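You operate a simulated robot arm through the tools that you are given. There is no shell and no other tool. Be economical: measure what you need, move in short steps, check, and stop when the job is done.

Carry out the task below with a simulated two-armed robot. There is one attempt and no reset: what you move stays moved.

Task
Pick up the green-rim spool marked "130 mm" from the top of the green bench with one hand, pass it to the other hand and put it on the steel stand. Set down upright: green-rim spool.

The check looks at the end state, three seconds after you hand in, the way a careful person would. Anything else that was tipped, shoved, dropped, spilled or broken makes it a failure.

Robot
Two 7-joint arms with two-finger parallel grippers on one trunk, on a base that drives. Base frame: it is fixed to the floor where the robot stands at the start and does not move with it; the origin is under the middle of the robot, x ahead of it, y to its left, z up; the surface under the hand at the start is at about z = 80. Units: cm, degrees, N and s.
The left shoulder is at the start at [-8.2, 11.9, 85.1], the right one opposite. With the tool pointing down near the work surface each hand reaches from about 16 to 58 cm from the robot's upright axis, wherever it stands, measured 20 degrees to its own side. Places, roughly: steel stand [290, 440, 60]. Payload 3.43 kg a hand.
The TCP of each hand is the grasp point between the finger pads, 3 cm short of the fingertips. In the tool frame z runs along the fingers and y along their closing line. Largest opening 9.4 cm; finger width 2.8, thickness 1; the body of the gripper, 5 by 9.6 cm, starts 5.5 cm behind the TCP.
Orientation is that of the tool frame in the base frame, as a unit quaternion [x, y, z, w]. With the fingers straight down and closing along the base's y, the tool's x points along the base's -x, its y along +y and its z along -z.

Tools
- The arms move only by the tool nudge_tool. It takes "left_steps", "right_steps" or both (then of equal length, played together; a hand with none holds still); each is a list of rows, each a list of 7 numbers: the shift along the tool's x, y, z in units of 100 mm (1.0 is 100 mm), then the turn, a rotation vector about the tool's x, y, z in units of 60 degrees (1.0 is 60 degrees), then the opening in per cent of the stroke, from 0 (shut) to 100 (fully open). In form: [[dx, dy, dz, wx, wy, wz, claw], ...]. A call has 1 to 20 rows; each row is the pose to reach, as a shift and turn from the pose commanded when the call began, along the tool's axes at that moment. A call with a number of a shift or a turn outside -1 to 1 is refused whole. Each row takes 0.2 s and may step no farther than 5 cm and 8.6 degrees from the row before; otherwise, or with a gripper value out of range, the whole call is refused. A pose out of reach is approached as far as the arm can. The call stops where the force on the tool passes 40 N (or 10 N more than at its start, if that is more) or the arm is blocked; 0.2 s more then pass. The fingers move at their own pace (about 15.3 cm/s each) and stop on an object; they squeeze with about 26 N. The grip force told is the motor's: it shows also when the fingers shut on nothing. Time passes only in rows, and 0.2 s behind the last, so rows that repeat a pose let the fingers close. It gives the time, the measured TCP pose, the force on the tool (base axes), the opening and the grip force at its end, in the units of the frame above (readings bear some noise), with the torque about the TCP (base axes, N m) and any sound that the robot's microphone picked up.
- Cameras (640 x 400 px; columns grow to the right, rows downward): "scene" is now at [2.24, 0.69, 154.38]; the picture's right is [0.12, -0.99, 0.00], its down [-0.87, -0.10, -0.49] and it looks along [0.49, 0.06, -0.87] (base axes); focal length 278 px, centre (320, 200). "left" rides on the left gripper at [7.6, -1.4, -10.3] in its tool frame; the picture's right is [0.18, 0.98, 0.00], its down [-0.75, 0.14, -0.64] and it looks along [-0.63, 0.12, 0.77] (tool axes); focal length 243 px, centre (320, 200). "right" rides on the right gripper at [7.6, 1.4, -10.2] in its tool frame; the picture's right is [-0.18, 0.98, 0.00], its down [-0.75, -0.14, -0.64] and it looks along [-0.63, -0.12, 0.77] (tool axes); focal length 243 px, centre (320, 200). There is no depth. A picture from a camera that has moved, and an enlarged one, comes with that camera's place and axes in the base frame and with its lens.
- grab_frame(camera): a new picture of that camera. No time passes.
- raise_lower(by): slides the trunk up (or, below 0, down) by that many cm; the arms and the scene camera ride with it, the base frame stays. It gives what a move gives, with no picture.
- steer(legs): drives the robot by 1 to 6 legs, each [ahead, left, turn to the left] in cm, cm and degrees, along the robot's own axes; the way and the turn of a leg run together, so that a leg with both is an arc; at most 150 cm and 180 degrees a leg. The arms and the cameras ride along, it lands a little off, and it stops where it bumps. It gives what a move gives.
- turn_head(pan, tilt): turns the head with the scene camera to pan (to the left, within 143 degrees either way) and tilt (down, from -29 to 69), counted from straight ahead of the robot. It gives what a move gives.
- enlarge(camera, box): a new picture of the part [left, top, right, bottom] of that camera's present view, enlarged. No time passes.
- finish_job(): hands the job in; it is judged then, once.

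Work in short steps. Places have to be worked out from the pictures, the camera data and where the tool is seen: move nearer, look again, correct. Check each grasp and each placing, and mend what went wrong. You have 120 turns and 92 pictures in all, those below and enlarged ones among them. Open the grippers and draw the arms clear of the work before you hand the job in, unless the task says otherwise; then end with one line.

The tools are called after ">>>" as a command line: name --argument value ..., lists and objects as JSON in quotes. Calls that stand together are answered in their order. nudge_tool: Moves the arms, as the interface text tells. Its arguments: {"type":"object","properties":{"left_steps":{"type":"array"},"right_steps":{"type":"array"}},"required":[]} The other tools are called the same way: raise_lower (by) slides the trunk up or down; steer (legs) drives the base; turn_head (pan, tilt) turns the head that bears the scene camera; grab_frame (camera) takes a picture; enlarge (camera, box) takes an enlarged picture of a part of a camera's view; finish_job () hands the job in.

At the start:

```text
clock: 0.0
left_tcp_pos: [34.52, 25.52, 110.19]
left_tcp_rot: [0.0, 1.0, -0.001, -0.001]
left_wrist_force: [0.0, 0.0, -0.1]
left_wrist_torque: [-0.01, 0.02, -0.03]
left_gripper_width: 9.38
left_finger_force: 0.2
right_tcp_pos: [36.0, -5.25, 106.9]
right_tcp_rot: [-0.001, 1.0, 0.0, 0.0]
right_wrist_force: [0.2, 0.5, -0.2]
right_wrist_torque: [0.03, 0.01, 0.02]
right_gripper_width: 9.41
right_finger_force: 0.1
trunk travel left (down, up): [-27.5, 6.0]
robot x, y, heading: [-0.07, -0.06, -0.1]
head pan, tilt: [6.8, 60.7]
```

scene: 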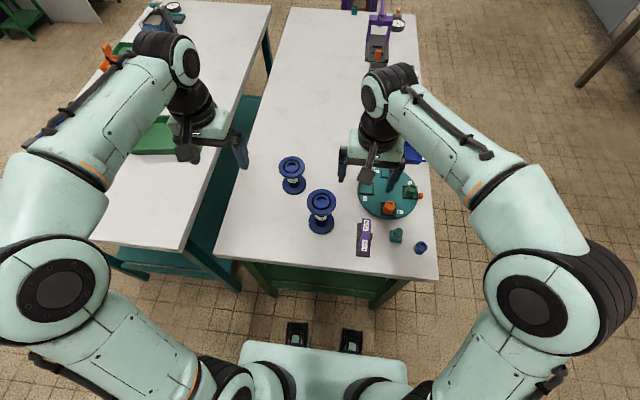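
right: 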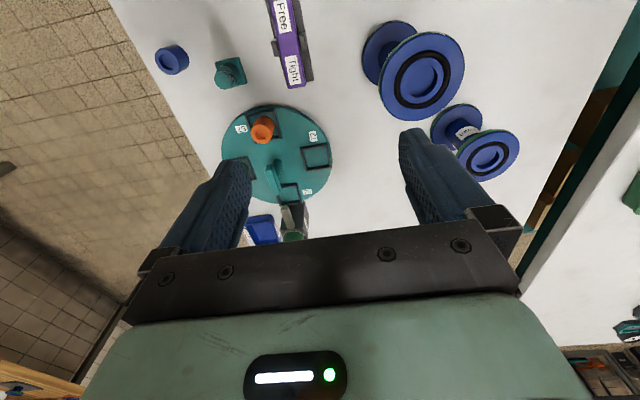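
left: 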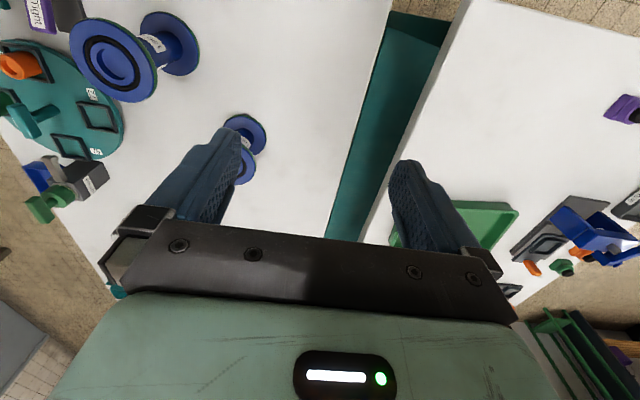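

The front bench has two blue spools; I need to read their labels and rim colours, so I enlarge both.

>>> enlarge --camera "scene" --box '[260, 140, 360, 240]'

>>> enlarge --camera "right" --box '[340, 10, 540, 190]'

>>> enlarge --camera "left" --box '[60, 0, 280, 190]'

```text
4.00 times, centred on (310, 190) of scene
camera zoom: at [2.24, 0.69, 154.38], right [0.12, -0.99, 0.0], down [-0.87, -0.1, -0.49], along [0.49, 0.06, -0.87], focal length 1110 px, centre (360, 240)
```

zoom: 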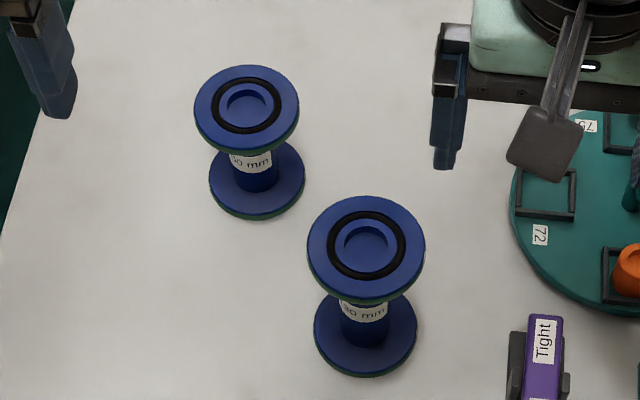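

```text
2.22 times, centred on (440, 100) of right
camera zoom: at [28.34, -3.67, 117.21], right [0.18, 0.98, 0.0], down [0.75, -0.14, 0.64], along [0.63, -0.12, -0.77], focal length 539 px, centre (53, 422)
```

zoom: 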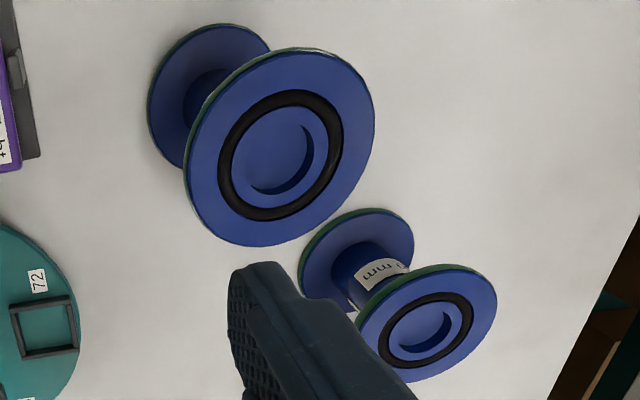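

```text
2.11 times, centred on (170, 95) of left
camera zoom: at [26.92, 24.02, 120.59], right [-0.18, 0.98, 0.0], down [0.75, 0.14, 0.64], along [0.63, 0.12, -0.77], focal length 511 px, centre (636, 421)
```

zoom: 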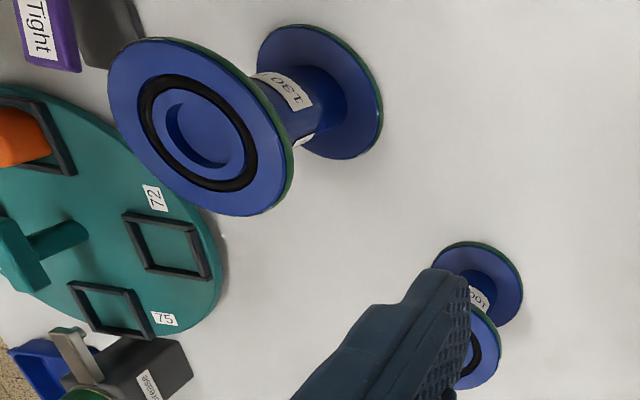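

The near spool is the 130 mm one: I place it at about (36.2, 4.5), top at z≈93, flange about 7.6 cm wide. I move the right hand over it at a safe height, then look.

>>> nudge_tool --right_steps '[[0, 0.25, 0, 0, 0, 0, 100], [0, 0.5, 0, 0, 0, 0, 100], [-0.01, 0.75, 0.1, 0, 0, 0, 100], [-0.02, 0.97, 0.2, 0, 0, 0, 100], [-0.02, 0.97, 0.2, 0, 0, 0, 100]]'

>>> grab_frame --camera "right"

>>> grab_frame --camera "left"

>>> grab_frame --camera "scene"

```text
clock: 1.2
left_tcp_pos: [34.61, 25.42, 110.37]
left_tcp_rot: [0.001, 1.0, 0.0, 0.0]
left_wrist_force: [0.1, 0.3, -0.3]
left_wrist_torque: [0.04, -0.04, -0.02]
left_gripper_width: 9.39
left_finger_force: 0.0
right_tcp_pos: [36.14, 4.59, 104.82]
right_tcp_rot: [0.0, 1.0, 0.001, 0.0]
right_wrist_force: [-0.2, 0.7, -0.2]
right_wrist_torque: [0.05, 0.02, 0.0]
right_gripper_width: 9.4
right_finger_force: 0.0
trunk travel left (down, up): [-27.5, 6.0]
robot x, y, heading: [-0.02, -0.08, 0.2]
head pan, tilt: [6.8, 60.7]
```

```text
85 pictures are left
camera right: at [28.53, 5.97, 115.18], right [0.18, 0.98, 0.0], down [0.75, -0.14, 0.64], along [0.63, -0.12, -0.77], focal length 243 px, centre (320, 200)
```

right: 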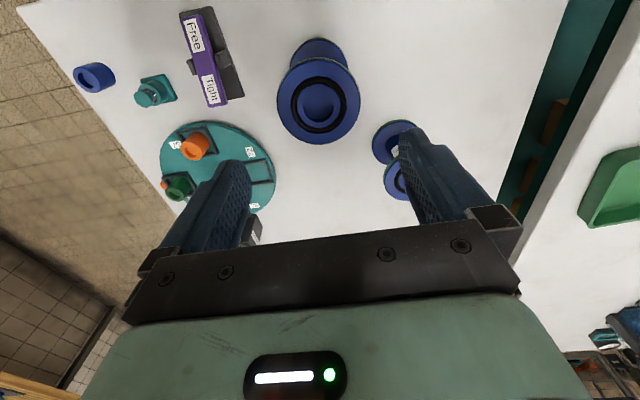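

```text
84 pictures are left
camera left: at [26.91, 23.99, 120.59], right [-0.18, 0.98, 0.0], down [0.75, 0.14, 0.64], along [0.63, 0.12, -0.77], focal length 243 px, centre (320, 200)
```

left: 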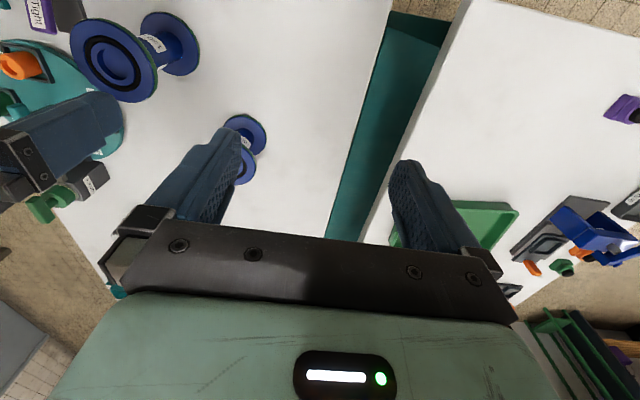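

```text
83 pictures are left
camera scene: at [2.23, 0.65, 154.38], right [0.12, -0.99, 0.0], down [-0.87, -0.1, -0.49], along [0.49, 0.06, -0.87], focal length 278 px, centre (320, 200)
```

scene: 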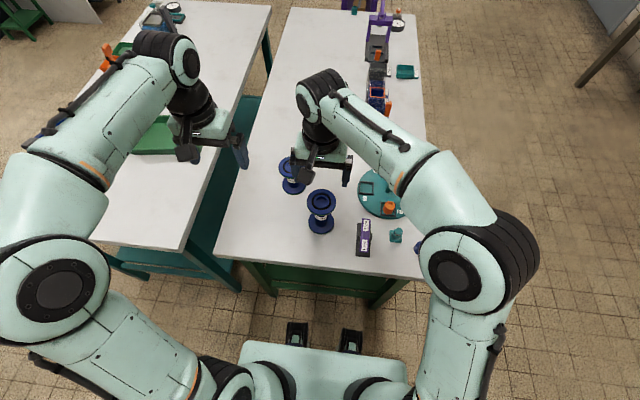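

Two wrist views agree on the spool axis at about (35.9, 4.5). I lower 8 cm first, open, and look again before going over the rim.

>>> nudge_tool --right_steps '[[0.02, 0, 0.3, 0, 0, 0, 100], [0.02, -0.01, 0.6, 0, 0, 0, 100], [0.02, -0.01, 0.75, 0, 0, 0, 100], [0.02, -0.01, 0.75, 0, 0, 0, 100]]'

>>> grab_frame --camera "right"

>>> enlarge --camera "left" --box '[0, 0, 280, 190]'

```text
clock: 2.2
left_tcp_pos: [34.59, 25.5, 110.34]
left_tcp_rot: [0.0, 1.0, -0.001, 0.0]
left_wrist_force: [0.0, -0.7, 0.3]
left_wrist_torque: [0.01, -0.02, 0.0]
left_gripper_width: 9.42
left_finger_force: 0.0
right_tcp_pos: [36.01, 4.48, 97.54]
right_tcp_rot: [0.001, 1.0, 0.001, 0.0]
right_wrist_force: [0.3, 0.7, 0.8]
right_wrist_torque: [-0.01, 0.01, -0.01]
right_gripper_width: 9.39
right_finger_force: 0.1
trunk travel left (down, up): [-27.5, 6.0]
robot x, y, heading: [0.04, -0.16, 0.2]
head pan, tilt: [6.8, 60.7]
```

```text
82 pictures are left
camera right: at [28.41, 5.9, 107.67], right [0.18, 0.98, 0.0], down [0.75, -0.14, 0.64], along [0.63, -0.12, -0.77], focal length 243 px, centre (320, 200)
```

right: 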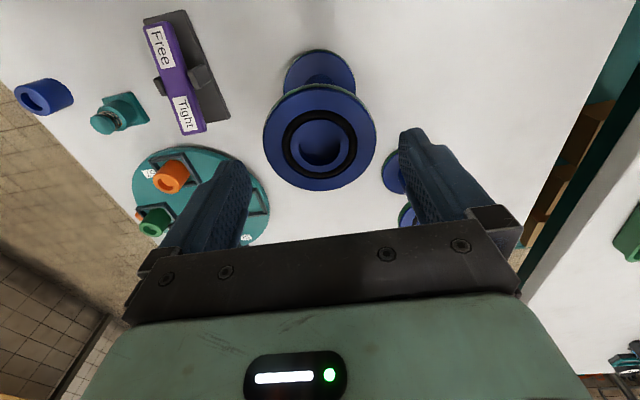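

```text
2.11 times, centred on (140, 95) of left
camera zoom: at [26.91, 24.02, 120.59], right [-0.18, 0.98, 0.0], down [0.75, 0.14, 0.64], along [0.63, 0.12, -0.77], focal length 511 px, centre (699, 421)
```

zoom: 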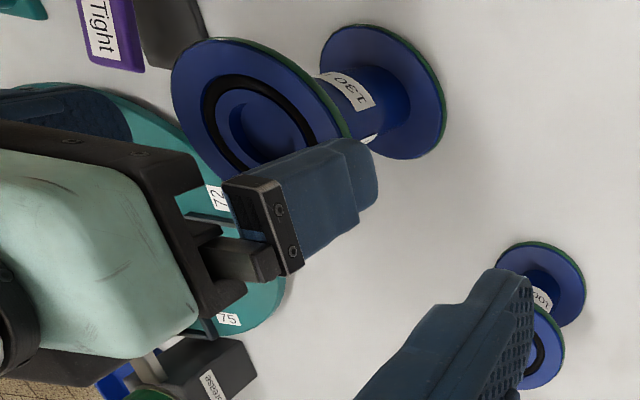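

The spool is centred at (35.9, 4.46), which matches the hand, so I lower to TCP z≈92.5 around the rim, then close.

>>> nudge_tool --right_steps '[[0.01, 0, 0.25, 0, 0, 0, 100], [0.01, 0, 0.5, 0, 0, 0, 100], [0.01, 0, 0.5, 0, 0, 0, 100]]'

>>> grab_frame --camera "right"

>>> enlarge --camera "left" --box '[0, 0, 280, 190]'

```text
clock: 3.0
left_tcp_pos: [34.66, 25.5, 110.26]
left_tcp_rot: [0.0, 1.0, 0.0, 0.0]
left_wrist_force: [-0.3, -0.2, -0.1]
left_wrist_torque: [-0.01, -0.02, 0.01]
left_gripper_width: 9.39
left_finger_force: 0.1
right_tcp_pos: [35.93, 4.4, 92.38]
right_tcp_rot: [0.0, 1.0, 0.0, 0.0]
right_wrist_force: [0.2, -0.4, -0.3]
right_wrist_torque: [0.03, -0.02, 0.02]
right_gripper_width: 9.37
right_finger_force: 0.1
trunk travel left (down, up): [-27.5, 6.0]
robot x, y, heading: [0.06, -0.1, 0.1]
head pan, tilt: [6.8, 60.7]
```

```text
80 pictures are left
camera right: at [28.27, 5.9, 102.65], right [0.18, 0.98, 0.0], down [0.75, -0.14, 0.64], along [0.63, -0.12, -0.77], focal length 243 px, centre (320, 200)
```

right: 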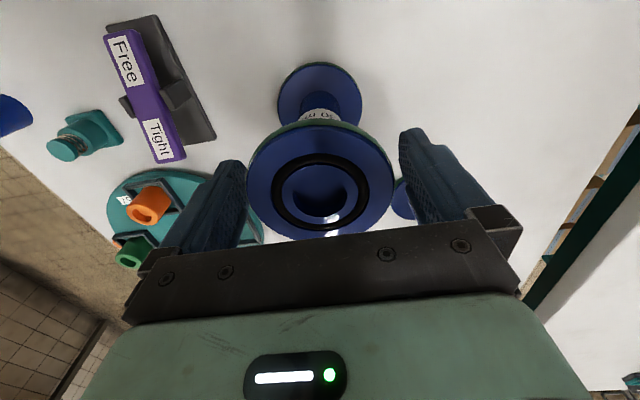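

```text
2.11 times, centred on (140, 95) of left
camera zoom: at [26.91, 24.01, 120.59], right [-0.18, 0.98, 0.0], down [0.75, 0.14, 0.64], along [0.63, 0.12, -0.77], focal length 511 px, centre (699, 421)
```

zoom: 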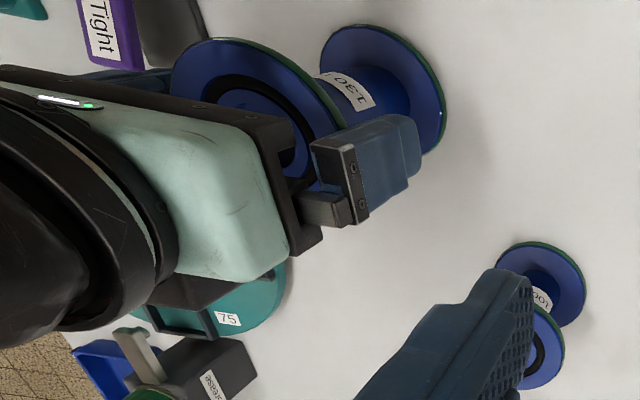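

The rim sits between the pads and centred, so I close the right hand and wait.

>>> nudge_tool --right_steps '[[0, 0, 0, 0, 0, 0, 70], [0, 0, 0, 0, 0, 0, 40], [0, 0, 0, 0, 0, 0, 0], [0, 0, 0, 0, 0, 0, 0]]'

>>> grab_frame --camera "right"

```text
clock: 4.0
left_tcp_pos: [34.64, 25.37, 110.29]
left_tcp_rot: [0.0, 1.0, 0.001, -0.001]
left_wrist_force: [-0.2, -0.6, 0.3]
left_wrist_torque: [-0.03, -0.03, 0.0]
left_gripper_width: 9.42
left_finger_force: 0.1
right_tcp_pos: [35.86, 4.54, 92.32]
right_tcp_rot: [0.0, 1.0, 0.0, 0.0]
right_wrist_force: [0.1, 0.8, 1.0]
right_wrist_torque: [0.0, -0.02, 0.02]
right_gripper_width: 7.58
right_finger_force: 25.9
trunk travel left (down, up): [-27.5, 6.0]
robot x, y, heading: [-0.14, -0.23, -0.1]
head pan, tilt: [6.8, 60.7]
```

```text
78 pictures are left
camera right: at [28.28, 5.91, 102.66], right [0.18, 0.98, 0.0], down [0.75, -0.14, 0.64], along [0.63, -0.12, -0.77], focal length 243 px, centre (320, 200)
```

right: 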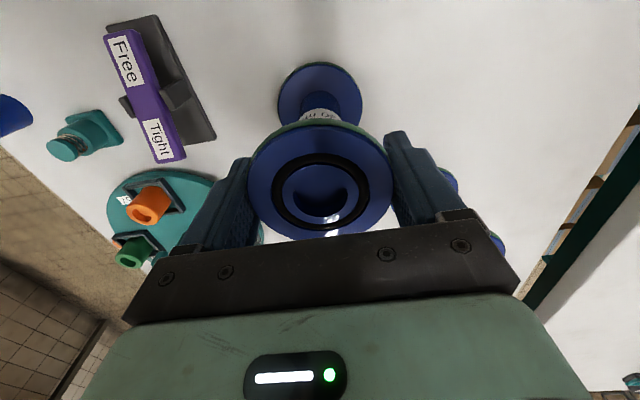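

Gripped at 7.58 cm with 26 N. I lift straight up 2 cm slowly, then further to about 10 cm.

>>> nudge_tool --right_steps '[[0, 0, -0.05, 0, 0, 0, 0], [0, 0, -0.15, 0, 0, 0, 0], [0, 0, -0.3, 0, 0, 0, 0], [0, 0, -0.5, 0, 0, 0, 0], [0, 0, -0.75, 0, 0, 0, 0], [0, 0, -1.0, 0, 0, 0, 0], [0, 0, -1.0, 0, 0, 0, 0]]'

>>> grab_frame --camera "right"

>>> grab_frame --camera "left"

```text
clock: 5.6
left_tcp_pos: [34.56, 25.45, 110.33]
left_tcp_rot: [0.0, 1.0, 0.0, 0.0]
left_wrist_force: [0.9, 0.0, 0.0]
left_wrist_torque: [0.02, 0.0, -0.01]
left_gripper_width: 9.4
left_finger_force: 0.1
right_tcp_pos: [35.92, 4.39, 102.46]
right_tcp_rot: [0.0, 1.0, 0.0, 0.001]
right_wrist_force: [-1.5, -0.2, -0.9]
right_wrist_torque: [0.02, -0.02, -0.04]
right_gripper_width: 7.62
right_finger_force: 25.9
trunk travel left (down, up): [-27.5, 6.0]
robot x, y, heading: [-0.19, -0.16, -0.2]
head pan, tilt: [6.8, 60.7]
```

```text
77 pictures are left
camera right: at [28.21, 5.95, 112.74], right [0.18, 0.98, 0.0], down [0.75, -0.14, 0.64], along [0.63, -0.12, -0.77], focal length 243 px, centre (320, 200)
```

right: 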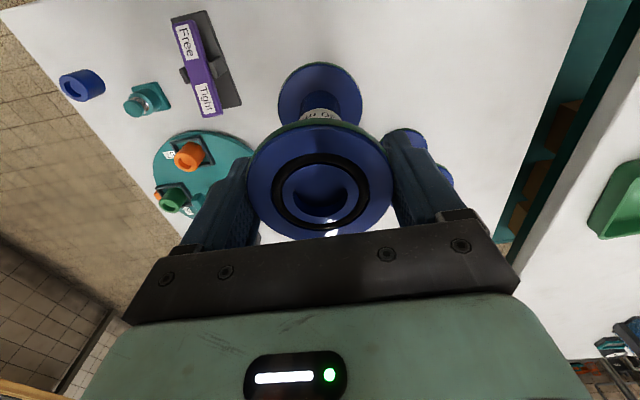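

```text
76 pictures are left
camera left: at [26.93, 24.02, 120.58], right [-0.18, 0.98, 0.0], down [0.75, 0.14, 0.64], along [0.63, 0.12, -0.77], focal length 243 px, centre (320, 200)
```

left: 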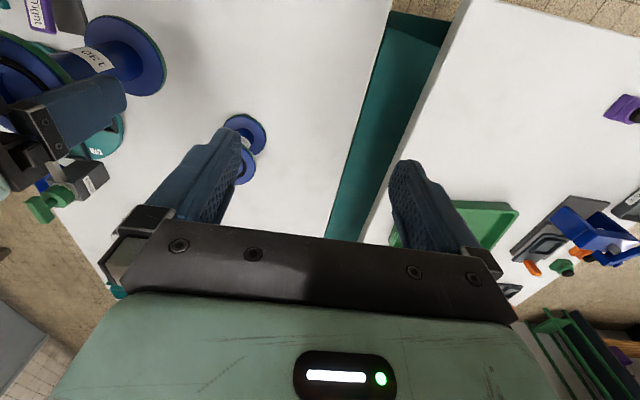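

The spool is up and hanging straight in the right hand. Before driving I look around toward the stand and behind.

>>> turn_head --pan 60 --tilt 15

>>> grab_frame --camera "scene"

>>> turn_head --pan 130 --tilt 25

>>> grab_frame --camera "scene"

>>> turn_head --pan -130 --tilt 25

>>> grab_frame --camera "scene"

>>> turn_head --pan 0 --tilt 15

>>> grab_frame --camera "scene"

```text
clock: 6.8
left_tcp_pos: [34.61, 25.46, 110.28]
left_tcp_rot: [0.0, 1.0, -0.001, 0.0]
left_wrist_force: [-0.3, 0.1, -0.4]
left_wrist_torque: [0.03, -0.01, 0.0]
left_gripper_width: 9.4
left_finger_force: 0.0
right_tcp_pos: [35.81, 4.44, 102.4]
right_tcp_rot: [0.001, 1.0, 0.001, 0.0]
right_wrist_force: [0.1, -0.8, -2.1]
right_wrist_torque: [0.0, 0.01, -0.02]
right_gripper_width: 7.6
right_finger_force: 26.0
trunk travel left (down, up): [-27.5, 6.0]
robot x, y, heading: [0.33, 0.1, -0.1]
head pan, tilt: [60.0, 15.0]
```

```text
75 pictures are left
camera scene: at [0.4, 8.0, 161.09], right [0.87, -0.5, 0.0], down [-0.13, -0.22, -0.97], along [0.48, 0.84, -0.26], focal length 278 px, centre (320, 200)
```

scene: 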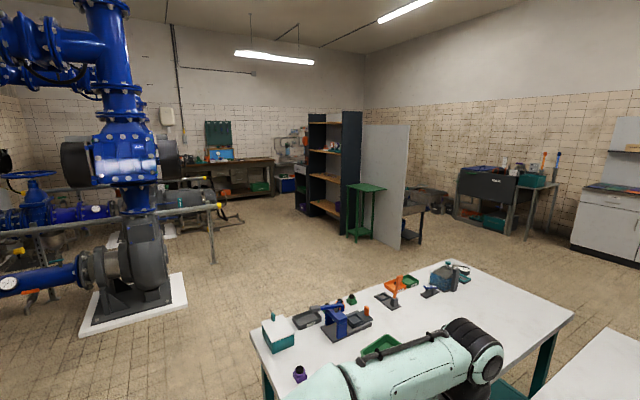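

```text
clock: 8.2
left_tcp_pos: [34.72, 25.33, 110.34]
left_tcp_rot: [0.001, 1.0, 0.001, 0.001]
left_wrist_force: [0.3, -0.5, -0.2]
left_wrist_torque: [-0.04, 0.01, 0.0]
left_gripper_width: 9.38
left_finger_force: 0.1
right_tcp_pos: [35.78, 4.52, 102.46]
right_tcp_rot: [-0.001, 1.0, 0.001, 0.001]
right_wrist_force: [0.3, -0.8, -2.1]
right_wrist_torque: [-0.01, 0.01, -0.02]
right_gripper_width: 7.59
right_finger_force: 26.2
trunk travel left (down, up): [-27.5, 6.0]
robot x, y, heading: [0.01, -0.07, 0.2]
head pan, tilt: [130.0, 25.0]
```

```text
74 pictures are left
camera scene: at [-10.19, 6.98, 159.47], right [0.77, 0.64, 0.0], down [0.27, -0.32, -0.91], along [-0.58, 0.69, -0.42], focal length 278 px, centre (320, 200)
```

scene: 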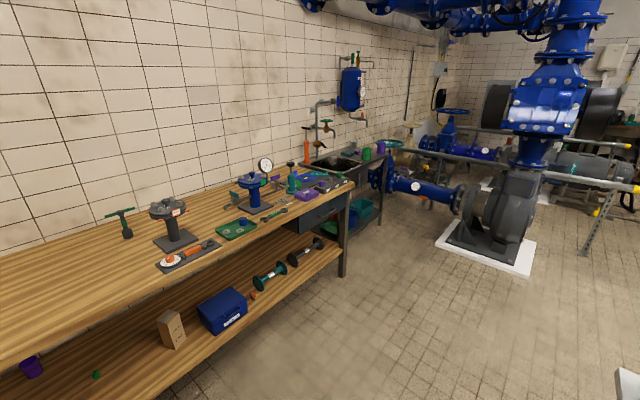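

```text
clock: 11.9
left_tcp_pos: [34.65, 25.38, 110.22]
left_tcp_rot: [-0.001, 1.0, -0.001, 0.0]
left_wrist_force: [0.1, 1.1, 0.1]
left_wrist_torque: [0.01, 0.01, 0.01]
left_gripper_width: 9.4
left_finger_force: 0.0
right_tcp_pos: [35.87, 4.54, 102.47]
right_tcp_rot: [0.0, 1.0, 0.0, -0.001]
right_wrist_force: [0.4, 0.4, -1.4]
right_wrist_torque: [0.02, 0.01, -0.01]
right_gripper_width: 7.57
right_finger_force: 26.1
trunk travel left (down, up): [-27.5, 6.0]
robot x, y, heading: [0.01, -0.33, 0.0]
head pan, tilt: [-130.0, 25.0]
```

```text
73 pictures are left
camera scene: at [-10.2, -7.15, 159.47], right [-0.77, 0.64, 0.0], down [0.27, 0.32, -0.91], along [-0.58, -0.69, -0.42], focal length 278 px, centre (320, 200)
```

scene: 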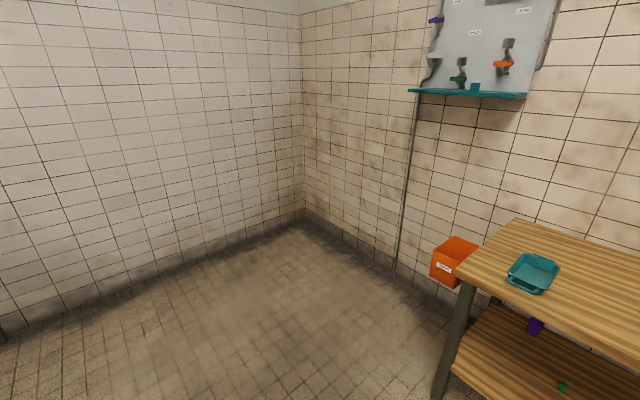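

```text
clock: 14.0
left_tcp_pos: [34.66, 25.48, 110.15]
left_tcp_rot: [-0.001, 1.0, 0.001, 0.0]
left_wrist_force: [0.8, 1.1, -0.2]
left_wrist_torque: [-0.01, -0.02, 0.0]
left_gripper_width: 9.4
left_finger_force: 0.0
right_tcp_pos: [35.85, 4.57, 102.41]
right_tcp_rot: [0.001, 1.0, 0.0, -0.001]
right_wrist_force: [-0.2, -0.7, -1.5]
right_wrist_torque: [0.03, 0.0, 0.03]
right_gripper_width: 7.58
right_finger_force: 25.7
trunk travel left (down, up): [-27.5, 6.0]
robot x, y, heading: [0.33, -0.32, 0.0]
head pan, tilt: [0.0, 15.0]
```

```text
72 pictures are left
camera scene: at [5.06, -0.1, 161.09], right [0.0, -1.0, 0.0], down [-0.26, 0.0, -0.97], along [0.97, 0.0, -0.26], focal length 278 px, centre (320, 200)
```

scene: 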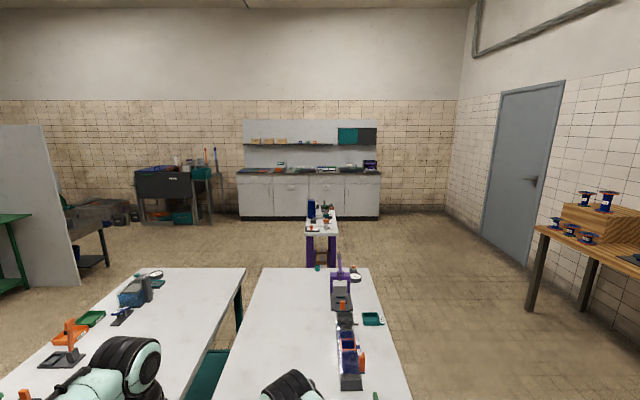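

I need to identify the steel stand; it should lie near the shelf and partition, so I point the head there and enlarge.

>>> turn_head --pan 50 --tilt 12

>>> enlarge --camera "scene" --box '[180, 90, 480, 280]'

```text
clock: 15.2
left_tcp_pos: [34.68, 25.32, 110.25]
left_tcp_rot: [0.0, 1.0, 0.0, 0.0]
left_wrist_force: [-0.3, 0.3, -0.4]
left_wrist_torque: [0.0, 0.05, -0.01]
left_gripper_width: 9.39
left_finger_force: 0.2
right_tcp_pos: [35.83, 4.55, 102.47]
right_tcp_rot: [0.0, 1.0, -0.001, 0.0]
right_wrist_force: [0.1, -0.3, -2.4]
right_wrist_torque: [0.04, 0.0, 0.0]
right_gripper_width: 7.59
right_finger_force: 26.0
trunk travel left (down, up): [-27.5, 6.0]
robot x, y, heading: [0.01, -0.27, -0.1]
head pan, tilt: [50.0, 12.0]
```

```text
2.11 times, centred on (330, 185) of scene
camera zoom: at [1.72, 7.05, 161.58], right [0.77, -0.64, 0.0], down [-0.13, -0.16, -0.98], along [0.63, 0.75, -0.21], focal length 584 px, centre (299, 232)
```

zoom: 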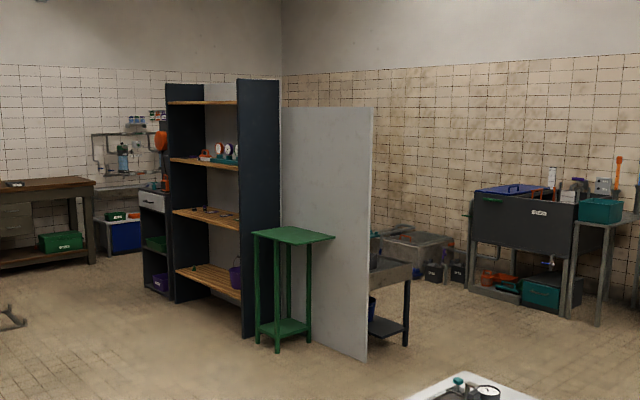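

The stand is hidden behind the dark shelf and partition (x≈222–260), so I'll go around. First I back off 40 cm from the bench to do the hand-over over free floor.

>>> steer --legs '[[-40, 0, 0]]'

>>> turn_head --pan 0 --tilt 55

>>> grab_frame --camera "scene"

```text
clock: 17.6
left_tcp_pos: [-5.2, 25.48, 110.21]
left_tcp_rot: [0.0, 1.0, 0.0, 0.0]
left_wrist_force: [0.4, 0.3, 0.0]
left_wrist_torque: [0.02, -0.02, -0.01]
left_gripper_width: 9.41
left_finger_force: 0.0
right_tcp_pos: [-4.02, 4.5, 102.35]
right_tcp_rot: [0.0, 1.0, 0.0, 0.0]
right_wrist_force: [0.2, 0.3, -1.5]
right_wrist_torque: [-0.01, -0.03, 0.01]
right_gripper_width: 7.58
right_finger_force: 25.5
trunk travel left (down, up): [-27.5, 6.0]
robot x, y, heading: [-39.92, 0.09, 0.0]
head pan, tilt: [50.0, 12.0]
```

```text
clock: 18.8
left_tcp_pos: [-5.23, 25.53, 110.33]
left_tcp_rot: [0.0, 1.0, 0.001, 0.0]
left_wrist_force: [-0.9, 0.1, -0.9]
left_wrist_torque: [0.03, -0.01, 0.0]
left_gripper_width: 9.37
left_finger_force: 0.0
right_tcp_pos: [-4.0, 4.48, 102.36]
right_tcp_rot: [0.001, 1.0, 0.0, 0.0]
right_wrist_force: [-1.1, -0.5, -1.8]
right_wrist_torque: [-0.01, 0.0, 0.01]
right_gripper_width: 7.57
right_finger_force: 26.3
trunk travel left (down, up): [-27.5, 6.0]
robot x, y, heading: [-39.83, 0.04, -0.1]
head pan, tilt: [0.0, 55.0]
```

```text
70 pictures are left
camera scene: at [-36.87, -0.07, 155.07], right [0.0, -1.0, 0.0], down [-0.82, 0.0, -0.57], along [0.57, 0.0, -0.82], focal length 278 px, centre (320, 200)
```

scene: 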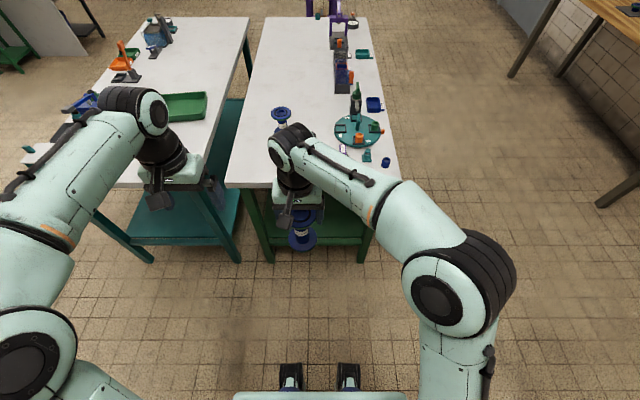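

The spool still hangs well. I move the right hand forward to leave room (robot-frame x≈50, y≈0) and pitch the left hand so its fingers point forward and 30° down, still well to the left.

>>> nudge_tool --right_steps '[[-0.12, -0.05, 0, 0, 0, 0, 0], [-0.25, -0.1, 0, 0, 0, 0, 0], [-0.38, -0.15, 0, 0, 0, 0, 0], [-0.5, -0.2, 0, 0, 0, 0, 0], [-0.62, -0.27, 0, 0, 0, 0, 0], [-0.75, -0.34, 0, 0, 0, 0, 0], [-0.88, -0.4, 0, 0, 0, 0, 0], [-1.0, -0.45, 0, 0, 0, 0, 0], [-1.0, -0.45, 0, 0, 0, 0, 0]]' --left_steps '[[-0.06, 0, 0, 0, -0.125, 0, 100], [-0.12, 0, 0, 0, -0.25, 0, 100], [-0.18, 0, 0, 0, -0.375, 0, 100], [-0.25, 0, 0, 0, -0.5, 0, 100], [-0.32, 0, 0, 0, -0.625, 0, 100], [-0.38, 0, 0, 0, -0.75, 0, 100], [-0.45, 0, 0, 0, -0.875, 0, 100], [-0.5, 0, 0, 0, -1.0, 0, 100], [-0.5, 0, 0, 0, -1.0, 0, 100]]'

>>> grab_frame --camera "scene"

```text
clock: 20.8
left_tcp_pos: [-0.31, 25.46, 110.09]
left_tcp_rot: [0.001, 0.866, -0.001, 0.5]
left_wrist_force: [0.0, -0.2, 0.4]
left_wrist_torque: [0.01, 0.0, -0.04]
left_gripper_width: 9.43
left_finger_force: 0.1
right_tcp_pos: [6.04, 0.02, 102.54]
right_tcp_rot: [0.0, 1.0, 0.0, 0.0]
right_wrist_force: [-0.1, -0.3, -2.1]
right_wrist_torque: [0.01, -0.02, 0.01]
right_gripper_width: 7.59
right_finger_force: 26.3
trunk travel left (down, up): [-27.5, 6.0]
robot x, y, heading: [-39.92, -0.18, 0.2]
head pan, tilt: [0.0, 55.0]
```

```text
69 pictures are left
camera scene: at [-36.89, -0.04, 155.07], right [0.0, -1.0, 0.0], down [-0.82, 0.0, -0.57], along [0.57, 0.0, -0.82], focal length 278 px, centre (320, 200)
```

scene: 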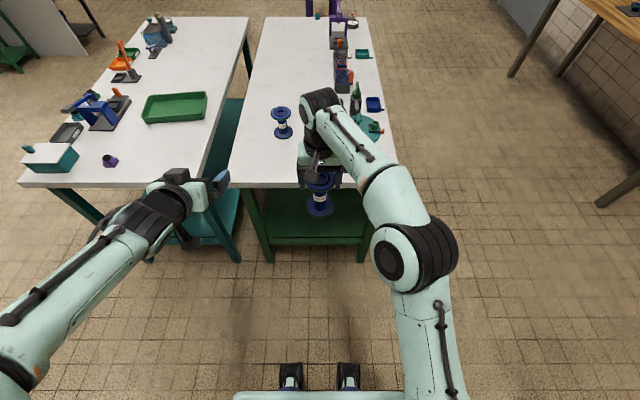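

The left hand is pitched correctly. I lower it to the pre-grasp height and slide it 13 cm toward the spool, staying behind it.

>>> nudge_tool --left_steps '[[0.3, 0, 0.015, 0, 0, 0, 100], [0.6, 0, 0.03, 0, 0, 0, 100], [0.9, 0, 0.045, 0, 0, 0, 100], [0.9, -0.33, 0.045, 0, 0, 0, 100], [0.9, -0.66, 0.045, 0, 0, 0, 100], [0.9, -1.0, 0.045, 0, 0, 0, 100], [0.9, -1.0, 0.045, 0, 0, 0, 100]]'

>>> grab_frame --camera "left"

>>> grab_frame --camera "scene"

```text
clock: 22.4
left_tcp_pos: [-4.36, 15.52, 102.38]
left_tcp_rot: [0.001, 0.866, -0.001, 0.5]
left_wrist_force: [-0.1, 1.1, -0.1]
left_wrist_torque: [-0.02, -0.02, -0.01]
left_gripper_width: 9.4
left_finger_force: 0.2
right_tcp_pos: [6.04, 0.01, 102.44]
right_tcp_rot: [0.0, 1.0, -0.001, 0.001]
right_wrist_force: [-0.3, 0.1, -1.7]
right_wrist_torque: [0.0, 0.02, -0.01]
right_gripper_width: 7.57
right_finger_force: 26.2
trunk travel left (down, up): [-27.5, 6.0]
robot x, y, heading: [-39.72, 0.02, 0.1]
head pan, tilt: [0.0, 55.0]
```

```text
68 pictures are left
camera left: at [-17.15, 14.11, 100.88], right [-0.09, 0.98, -0.16], down [-0.18, 0.14, 0.97], along [0.98, 0.12, 0.16], focal length 243 px, centre (320, 200)
```

left: 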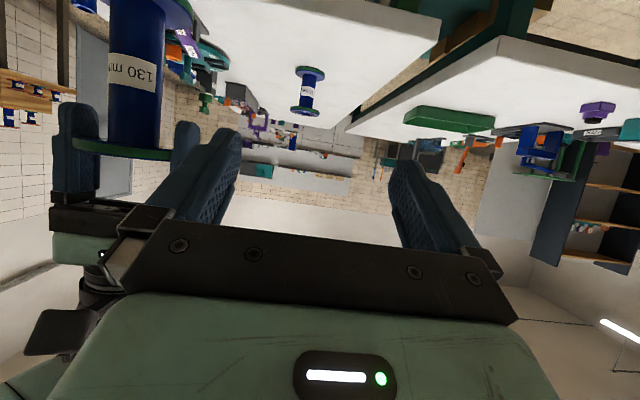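

```text
67 pictures are left
camera scene: at [-36.87, -0.01, 155.07], right [0.0, -1.0, 0.0], down [-0.82, 0.0, -0.57], along [0.57, 0.0, -0.82], focal length 278 px, centre (320, 200)
```

scene: 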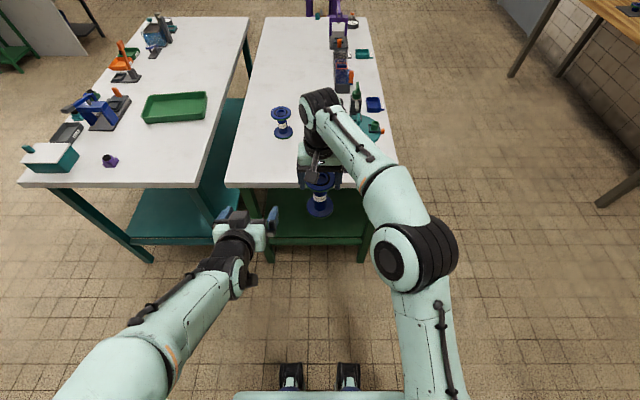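

Clear so far. I slide another 10 cm toward the spool and check.

>>> nudge_tool --left_steps '[[0, -0.33, 0, 0, 0, 0, 100], [0, -0.66, 0, 0, 0, 0, 100], [0, -1.0, 0, 0, 0, 0, 100], [0, -1.0, 0, 0, 0, 0, 100]]'

>>> grab_frame --camera "left"

>>> enlarge --camera "scene" --box '[200, 70, 440, 320]'

```text
clock: 23.4
left_tcp_pos: [-4.1, 5.67, 102.16]
left_tcp_rot: [-0.012, 0.87, -0.019, 0.493]
left_wrist_force: [0.5, 0.4, 0.1]
left_wrist_torque: [-0.02, -0.05, -0.02]
left_gripper_width: 9.4
left_finger_force: 0.0
right_tcp_pos: [6.03, 0.01, 102.42]
right_tcp_rot: [0.0, 1.0, 0.0, 0.0]
right_wrist_force: [-0.4, 0.6, -1.2]
right_wrist_torque: [-0.01, 0.0, 0.02]
right_gripper_width: 7.59
right_finger_force: 26.0
trunk travel left (down, up): [-27.5, 6.0]
robot x, y, heading: [-39.99, 0.02, 0.1]
head pan, tilt: [0.0, 55.0]
```

```text
66 pictures are left
camera left: at [-16.96, 4.16, 101.02], right [-0.1, 0.97, -0.2], down [-0.16, 0.18, 0.97], along [0.98, 0.13, 0.14], focal length 243 px, centre (320, 200)
```

left: 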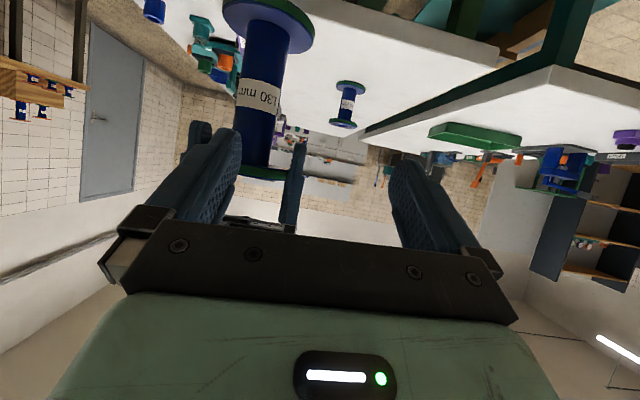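

```text
1.60 times, centred on (320, 195) of scene
camera zoom: at [-36.87, -0.04, 155.07], right [0.0, -1.0, 0.0], down [-0.82, 0.0, -0.57], along [0.57, 0.0, -0.82], focal length 444 px, centre (320, 208)
```

zoom: 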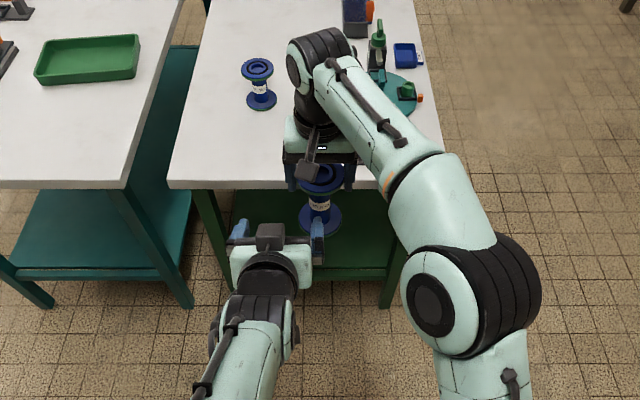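

The left arm nears its limit close to the centre (orientation off 2–3°), so I carry the spool 6 cm forward and 7 cm left, with the left hand following behind.

>>> nudge_tool --right_steps '[[-0.15, 0.0, 0, 0, 0, 0, 0], [-0.3, 0.1, 0, 0, 0, 0, 0], [-0.45, 0.25, 0, 0, 0, 0, 0], [-0.6, 0.4, 0, 0, 0, 0, 0], [-0.6, 0.55, 0, 0, 0, 0, 0], [-0.6, 0.7, 0, 0, 0, 0, 0], [-0.6, 0.7, 0, 0, 0, 0, 0]]' --left_steps '[[0, 0, 0, 0, 0, 0, 100], [0, 0, 0, 0, 0, 0, 100], [-0.05, 0, 0.09, 0, 0, 0, 100], [-0.1, 0.05, 0.17, 0, 0, 0, 100], [-0.2, 0.1, 0.35, 0, 0, 0, 100], [-0.3, 0.15, 0.52, 0, 0, 0, 100], [-0.3, 0.15, 0.52, 0, 0, 0, 100]]'

>>> grab_frame --camera "left"

>>> enlarge --camera "scene" --box '[200, 70, 440, 320]'

```text
clock: 25.0
left_tcp_pos: [1.73, 7.02, 102.28]
left_tcp_rot: [0.0, 0.866, 0.0, 0.5]
left_wrist_force: [-0.8, 0.2, -0.3]
left_wrist_torque: [0.04, -0.02, 0.02]
left_gripper_width: 9.42
left_finger_force: 0.0
right_tcp_pos: [8.43, 3.9, 101.52]
right_tcp_rot: [0.001, 1.0, 0.001, 0.0]
right_wrist_force: [0.1, 0.0, -2.4]
right_wrist_torque: [0.01, -0.01, 0.04]
right_gripper_width: 7.58
right_finger_force: 26.1
right hand out of reach, approached as far as the arm can: row 3, 4, 5, 6, 7
trunk travel left (down, up): [-27.5, 6.0]
robot x, y, heading: [-39.87, 0.11, 0.1]
head pan, tilt: [0.0, 55.0]
```

```text
64 pictures are left
camera left: at [-11.09, 5.52, 100.86], right [-0.09, 0.98, -0.16], down [-0.18, 0.14, 0.97], along [0.98, 0.12, 0.16], focal length 243 px, centre (320, 200)
```

left: 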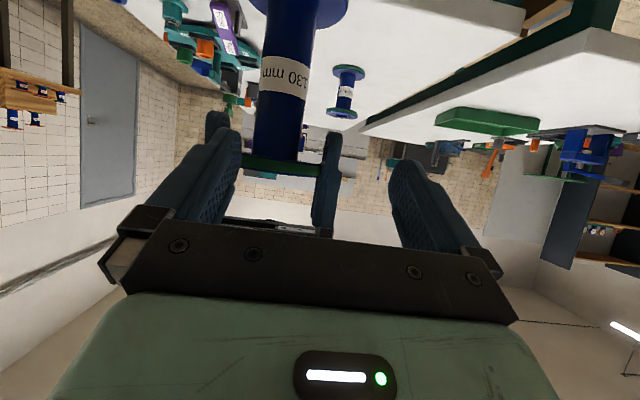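

```text
1.60 times, centred on (320, 195) of scene
camera zoom: at [-36.91, -0.09, 155.07], right [0.0, -1.0, 0.0], down [-0.82, 0.0, -0.57], along [0.57, 0.0, -0.82], focal length 444 px, centre (320, 208)
```

zoom: 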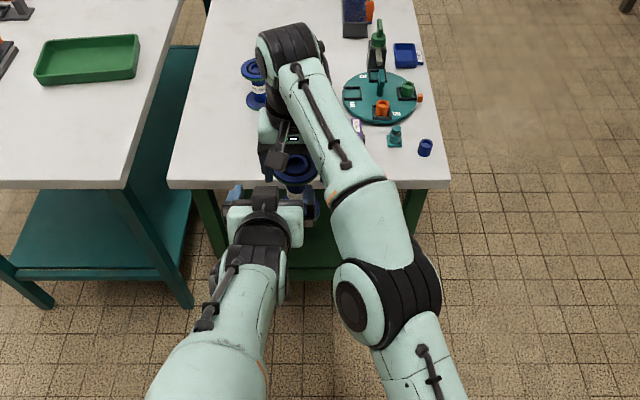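

The right arm's reach ends there, so I set the spool pose at a reachable (8, 4.5) and shift the left hand to line up behind it.

>>> nudge_tool --right_steps '[[0.4, -0.25, 0, 0, 0, 0, 0], [0.4, -0.25, 0, 0, 0, 0, 0], [0.4, -0.25, 0, 0, 0, 0, 0], [0.4, -0.25, 0, 0, 0, 0, 0]]' --left_steps '[[0.1, 0, -0.12, 0, 0, 0, 100], [0.2, 0, -0.24, 0, 0, 0, 100], [0.2, -0.25, -0.24, 0, 0, 0, 100], [0.2, -0.25, -0.24, 0, 0, 0, 100]]'

>>> grab_frame --camera "left"

```text
clock: 26.0
left_tcp_pos: [-1.21, 5.75, 101.26]
left_tcp_rot: [-0.025, 0.872, -0.018, 0.489]
left_wrist_force: [-22.7, 28.9, -10.4]
left_wrist_torque: [0.47, 0.15, -0.34]
left_gripper_width: 7.69
left_finger_force: 0.1
right_tcp_pos: [4.89, 0.85, 101.45]
right_tcp_rot: [0.004, 1.0, -0.004, 0.004]
right_wrist_force: [20.6, -28.8, 8.4]
right_wrist_torque: [-0.01, 0.32, 0.93]
right_gripper_width: 7.65
right_finger_force: 26.4
trunk travel left (down, up): [-27.5, 6.0]
robot x, y, heading: [-39.79, 0.1, 0.1]
head pan, tilt: [0.0, 55.0]
```

```text
62 pictures are left
camera left: at [-14.0, 3.97, 100.39], right [-0.12, 0.97, -0.21], down [-0.16, 0.19, 0.97], along [0.98, 0.15, 0.13], focal length 243 px, centre (320, 200)
```

left: 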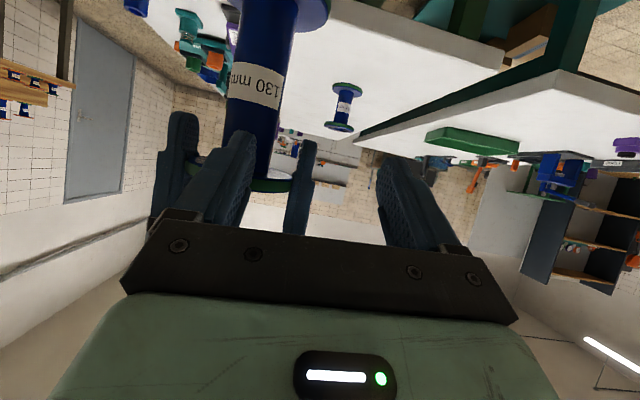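

The commanded pose had been the reached one, so the hands touched. I back the left hand off along its fingers and to the left.

>>> nudge_tool --left_steps '[[0, 0.2, -0.2, 0, 0, 0, 100], [0, 0.4, -0.4, 0, 0, 0, 100], [0, 0.7, -0.4, 0, 0, 0, 100], [0, 0.7, -0.4, 0, 0, 0, 100]]'

>>> grab_frame --camera "left"

>>> grab_frame --camera "right"

```text
clock: 27.0
left_tcp_pos: [-4.87, 11.34, 103.84]
left_tcp_rot: [0.001, 0.865, 0.0, 0.501]
left_wrist_force: [0.0, 0.1, 0.9]
left_wrist_torque: [0.02, 0.03, 0.03]
left_gripper_width: 9.41
left_finger_force: 0.1
right_tcp_pos: [4.54, 1.14, 101.56]
right_tcp_rot: [0.0, 1.0, 0.001, -0.001]
right_wrist_force: [0.7, -1.0, -2.2]
right_wrist_torque: [0.03, -0.03, -0.01]
right_gripper_width: 7.56
right_finger_force: 25.8
trunk travel left (down, up): [-27.5, 6.0]
robot x, y, heading: [-39.57, -0.04, -0.2]
head pan, tilt: [0.0, 55.0]
```

```text
61 pictures are left
camera left: at [-17.63, 9.92, 102.36], right [-0.09, 0.98, -0.16], down [-0.18, 0.14, 0.97], along [0.98, 0.12, 0.17], focal length 243 px, centre (320, 200)
```

left: 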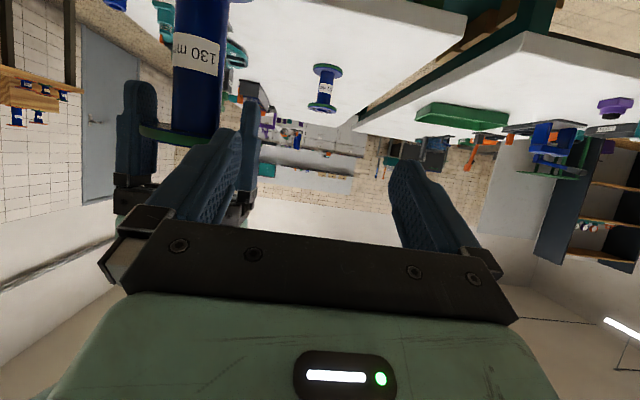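

```text
60 pictures are left
camera right: at [-3.11, 2.62, 111.82], right [0.18, 0.98, 0.0], down [0.75, -0.14, 0.64], along [0.63, -0.12, -0.77], focal length 243 px, centre (320, 200)
```

right: 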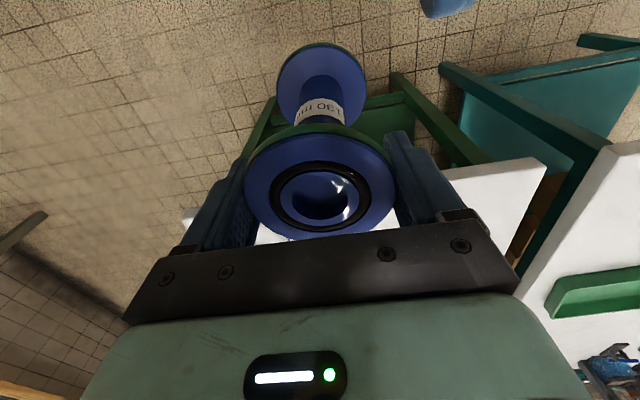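

Separated; the grip still holds but the spool swung about 7° about the closing axis (bottom toward the robot), which I'll allow for. I set the spool at (7.5, 4.5, lower) and bring the left hand to about 11 cm behind, offset in y.

>>> nudge_tool --right_steps '[[-0.1, 0.1, 0.1, 0, 0, 0, 0], [-0.2, 0.2, 0.2, 0, 0, 0, 0], [-0.3, 0.34, 0.4, 0, 0, 0, 0], [-0.3, 0.34, 0.4, 0, 0, 0, 0], [-0.3, 0.34, 0.4, 0, 0, 0, 0]]' --left_steps '[[0, 0, 0, 0, 0, 0, 100], [0.12, 0, 0.1, 0, 0.02, 0, 100], [0.3, -0.1, 0.3, 0, 0.04, 0, 100], [0.48, -0.33, 0.53, 0, 0.067, 0, 100], [0.48, -0.33, 0.53, 0, 0.067, 0, 100]]'

>>> grab_frame --camera "left"

>>> enlarge --camera "scene" --box '[200, 70, 440, 320]'

```text
clock: 28.2
left_tcp_pos: [-2.6, 8.15, 96.9]
left_tcp_rot: [0.0, 0.883, -0.001, 0.469]
left_wrist_force: [-0.5, -0.2, 0.4]
left_wrist_torque: [-0.01, 0.0, -0.04]
left_gripper_width: 9.38
left_finger_force: 0.1
right_tcp_pos: [7.55, 4.74, 97.62]
right_tcp_rot: [0.0, 1.0, 0.0, 0.001]
right_wrist_force: [-0.1, -0.2, -2.0]
right_wrist_torque: [0.0, 0.0, 0.02]
right_gripper_width: 7.56
right_finger_force: 26.0
trunk travel left (down, up): [-27.5, 6.0]
robot x, y, heading: [-39.97, -0.19, -0.2]
head pan, tilt: [0.0, 55.0]
```

```text
59 pictures are left
camera left: at [-15.4, 6.72, 96.26], right [-0.1, 0.98, -0.15], down [-0.11, 0.14, 0.98], along [0.99, 0.12, 0.09], focal length 243 px, centre (320, 200)
```

left: 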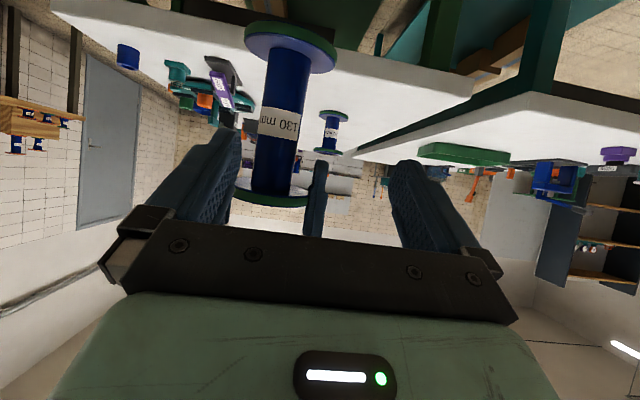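

```text
1.60 times, centred on (320, 195) of scene
camera zoom: at [-36.9, 0.0, 155.07], right [0.0, -1.0, 0.0], down [-0.82, 0.0, -0.57], along [0.57, 0.0, -0.82], focal length 444 px, centre (320, 208)
```

zoom: 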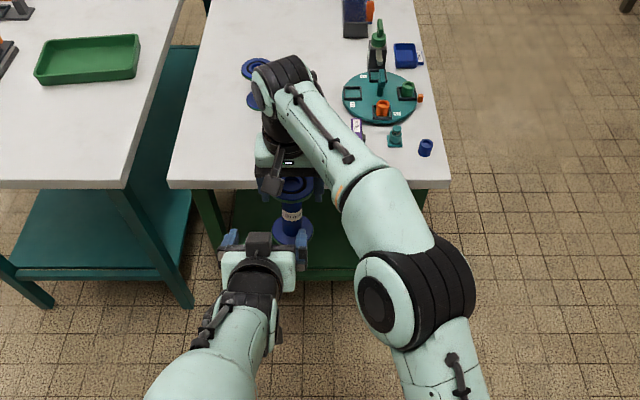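

Both hands are exactly where asked. I slide the left hand 3.4 cm right to line up with the core.

>>> nudge_tool --left_steps '[[0, -0.17, 0, 0, 0, 0, 100], [0, -0.34, 0, 0, 0, 0, 100], [0, -0.34, 0, 0, 0, 0, 100]]'

>>> grab_frame --camera "left"

```text
clock: 29.0
left_tcp_pos: [-2.52, 5.29, 96.9]
left_tcp_rot: [-0.011, 0.885, -0.007, 0.466]
left_wrist_force: [-0.5, 0.1, -0.1]
left_wrist_torque: [0.0, 0.01, -0.01]
left_gripper_width: 9.39
left_finger_force: 0.2
right_tcp_pos: [7.57, 4.74, 97.64]
right_tcp_rot: [0.0, 1.0, 0.0, 0.0]
right_wrist_force: [-0.1, 0.6, -2.3]
right_wrist_torque: [0.02, 0.01, -0.02]
right_gripper_width: 7.62
right_finger_force: 25.6
trunk travel left (down, up): [-27.5, 6.0]
robot x, y, heading: [-39.81, -0.27, -0.1]
head pan, tilt: [0.0, 55.0]
```

```text
57 pictures are left
camera left: at [-15.32, 3.65, 96.51], right [-0.12, 0.98, -0.17], down [-0.11, 0.16, 0.98], along [0.99, 0.13, 0.08], focal length 243 px, centre (320, 200)
```

left: 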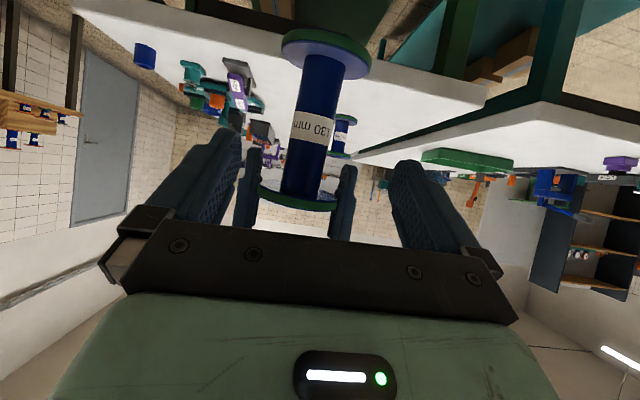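

The core sits between the open fingers. I advance 5.5 cm along the fingers and check.

>>> nudge_tool --left_steps '[[0, 0, 0.18, 0, 0, 0, 100], [0, 0, 0.36, 0, 0, 0, 100], [0, 0, 0.55, 0, 0, 0, 100], [0, 0, 0.55, 0, 0, 0, 100]]'

>>> grab_frame --camera "left"

>>> grab_frame --camera "right"

```text
clock: 30.0
left_tcp_pos: [1.85, 4.77, 93.79]
left_tcp_rot: [0.001, 0.883, -0.001, 0.469]
left_wrist_force: [0.1, 0.7, -0.1]
left_wrist_torque: [0.0, -0.02, 0.0]
left_gripper_width: 9.4
left_finger_force: 0.0
right_tcp_pos: [7.47, 4.64, 97.57]
right_tcp_rot: [0.0, 1.0, 0.0, 0.0]
right_wrist_force: [0.7, 1.2, -1.1]
right_wrist_torque: [0.0, -0.02, -0.02]
right_gripper_width: 7.62
right_finger_force: 25.5
trunk travel left (down, up): [-27.5, 6.0]
robot x, y, heading: [-39.92, -0.01, 0.1]
head pan, tilt: [0.0, 55.0]
```

```text
56 pictures are left
camera left: at [-10.95, 3.37, 93.29], right [-0.1, 0.98, -0.15], down [-0.11, 0.14, 0.98], along [0.99, 0.12, 0.09], focal length 243 px, centre (320, 200)
```

left: 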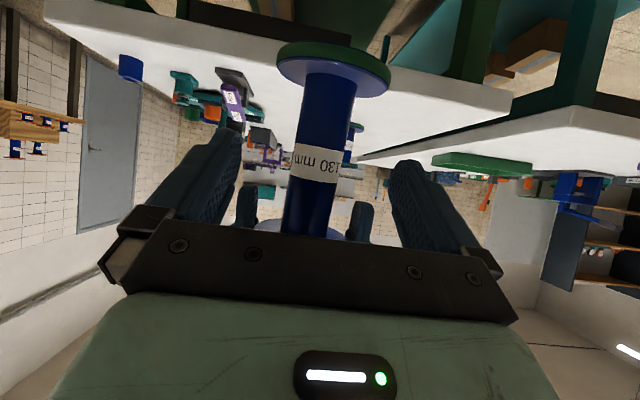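

```text
55 pictures are left
camera right: at [-0.16, 6.08, 107.93], right [0.18, 0.98, 0.0], down [0.75, -0.14, 0.64], along [0.63, -0.12, -0.77], focal length 243 px, centre (320, 200)
```

right: 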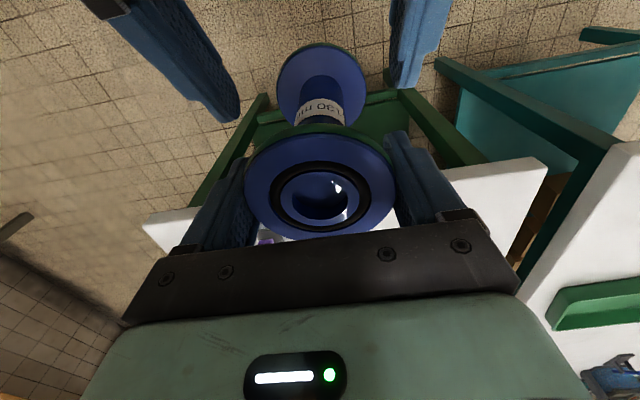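

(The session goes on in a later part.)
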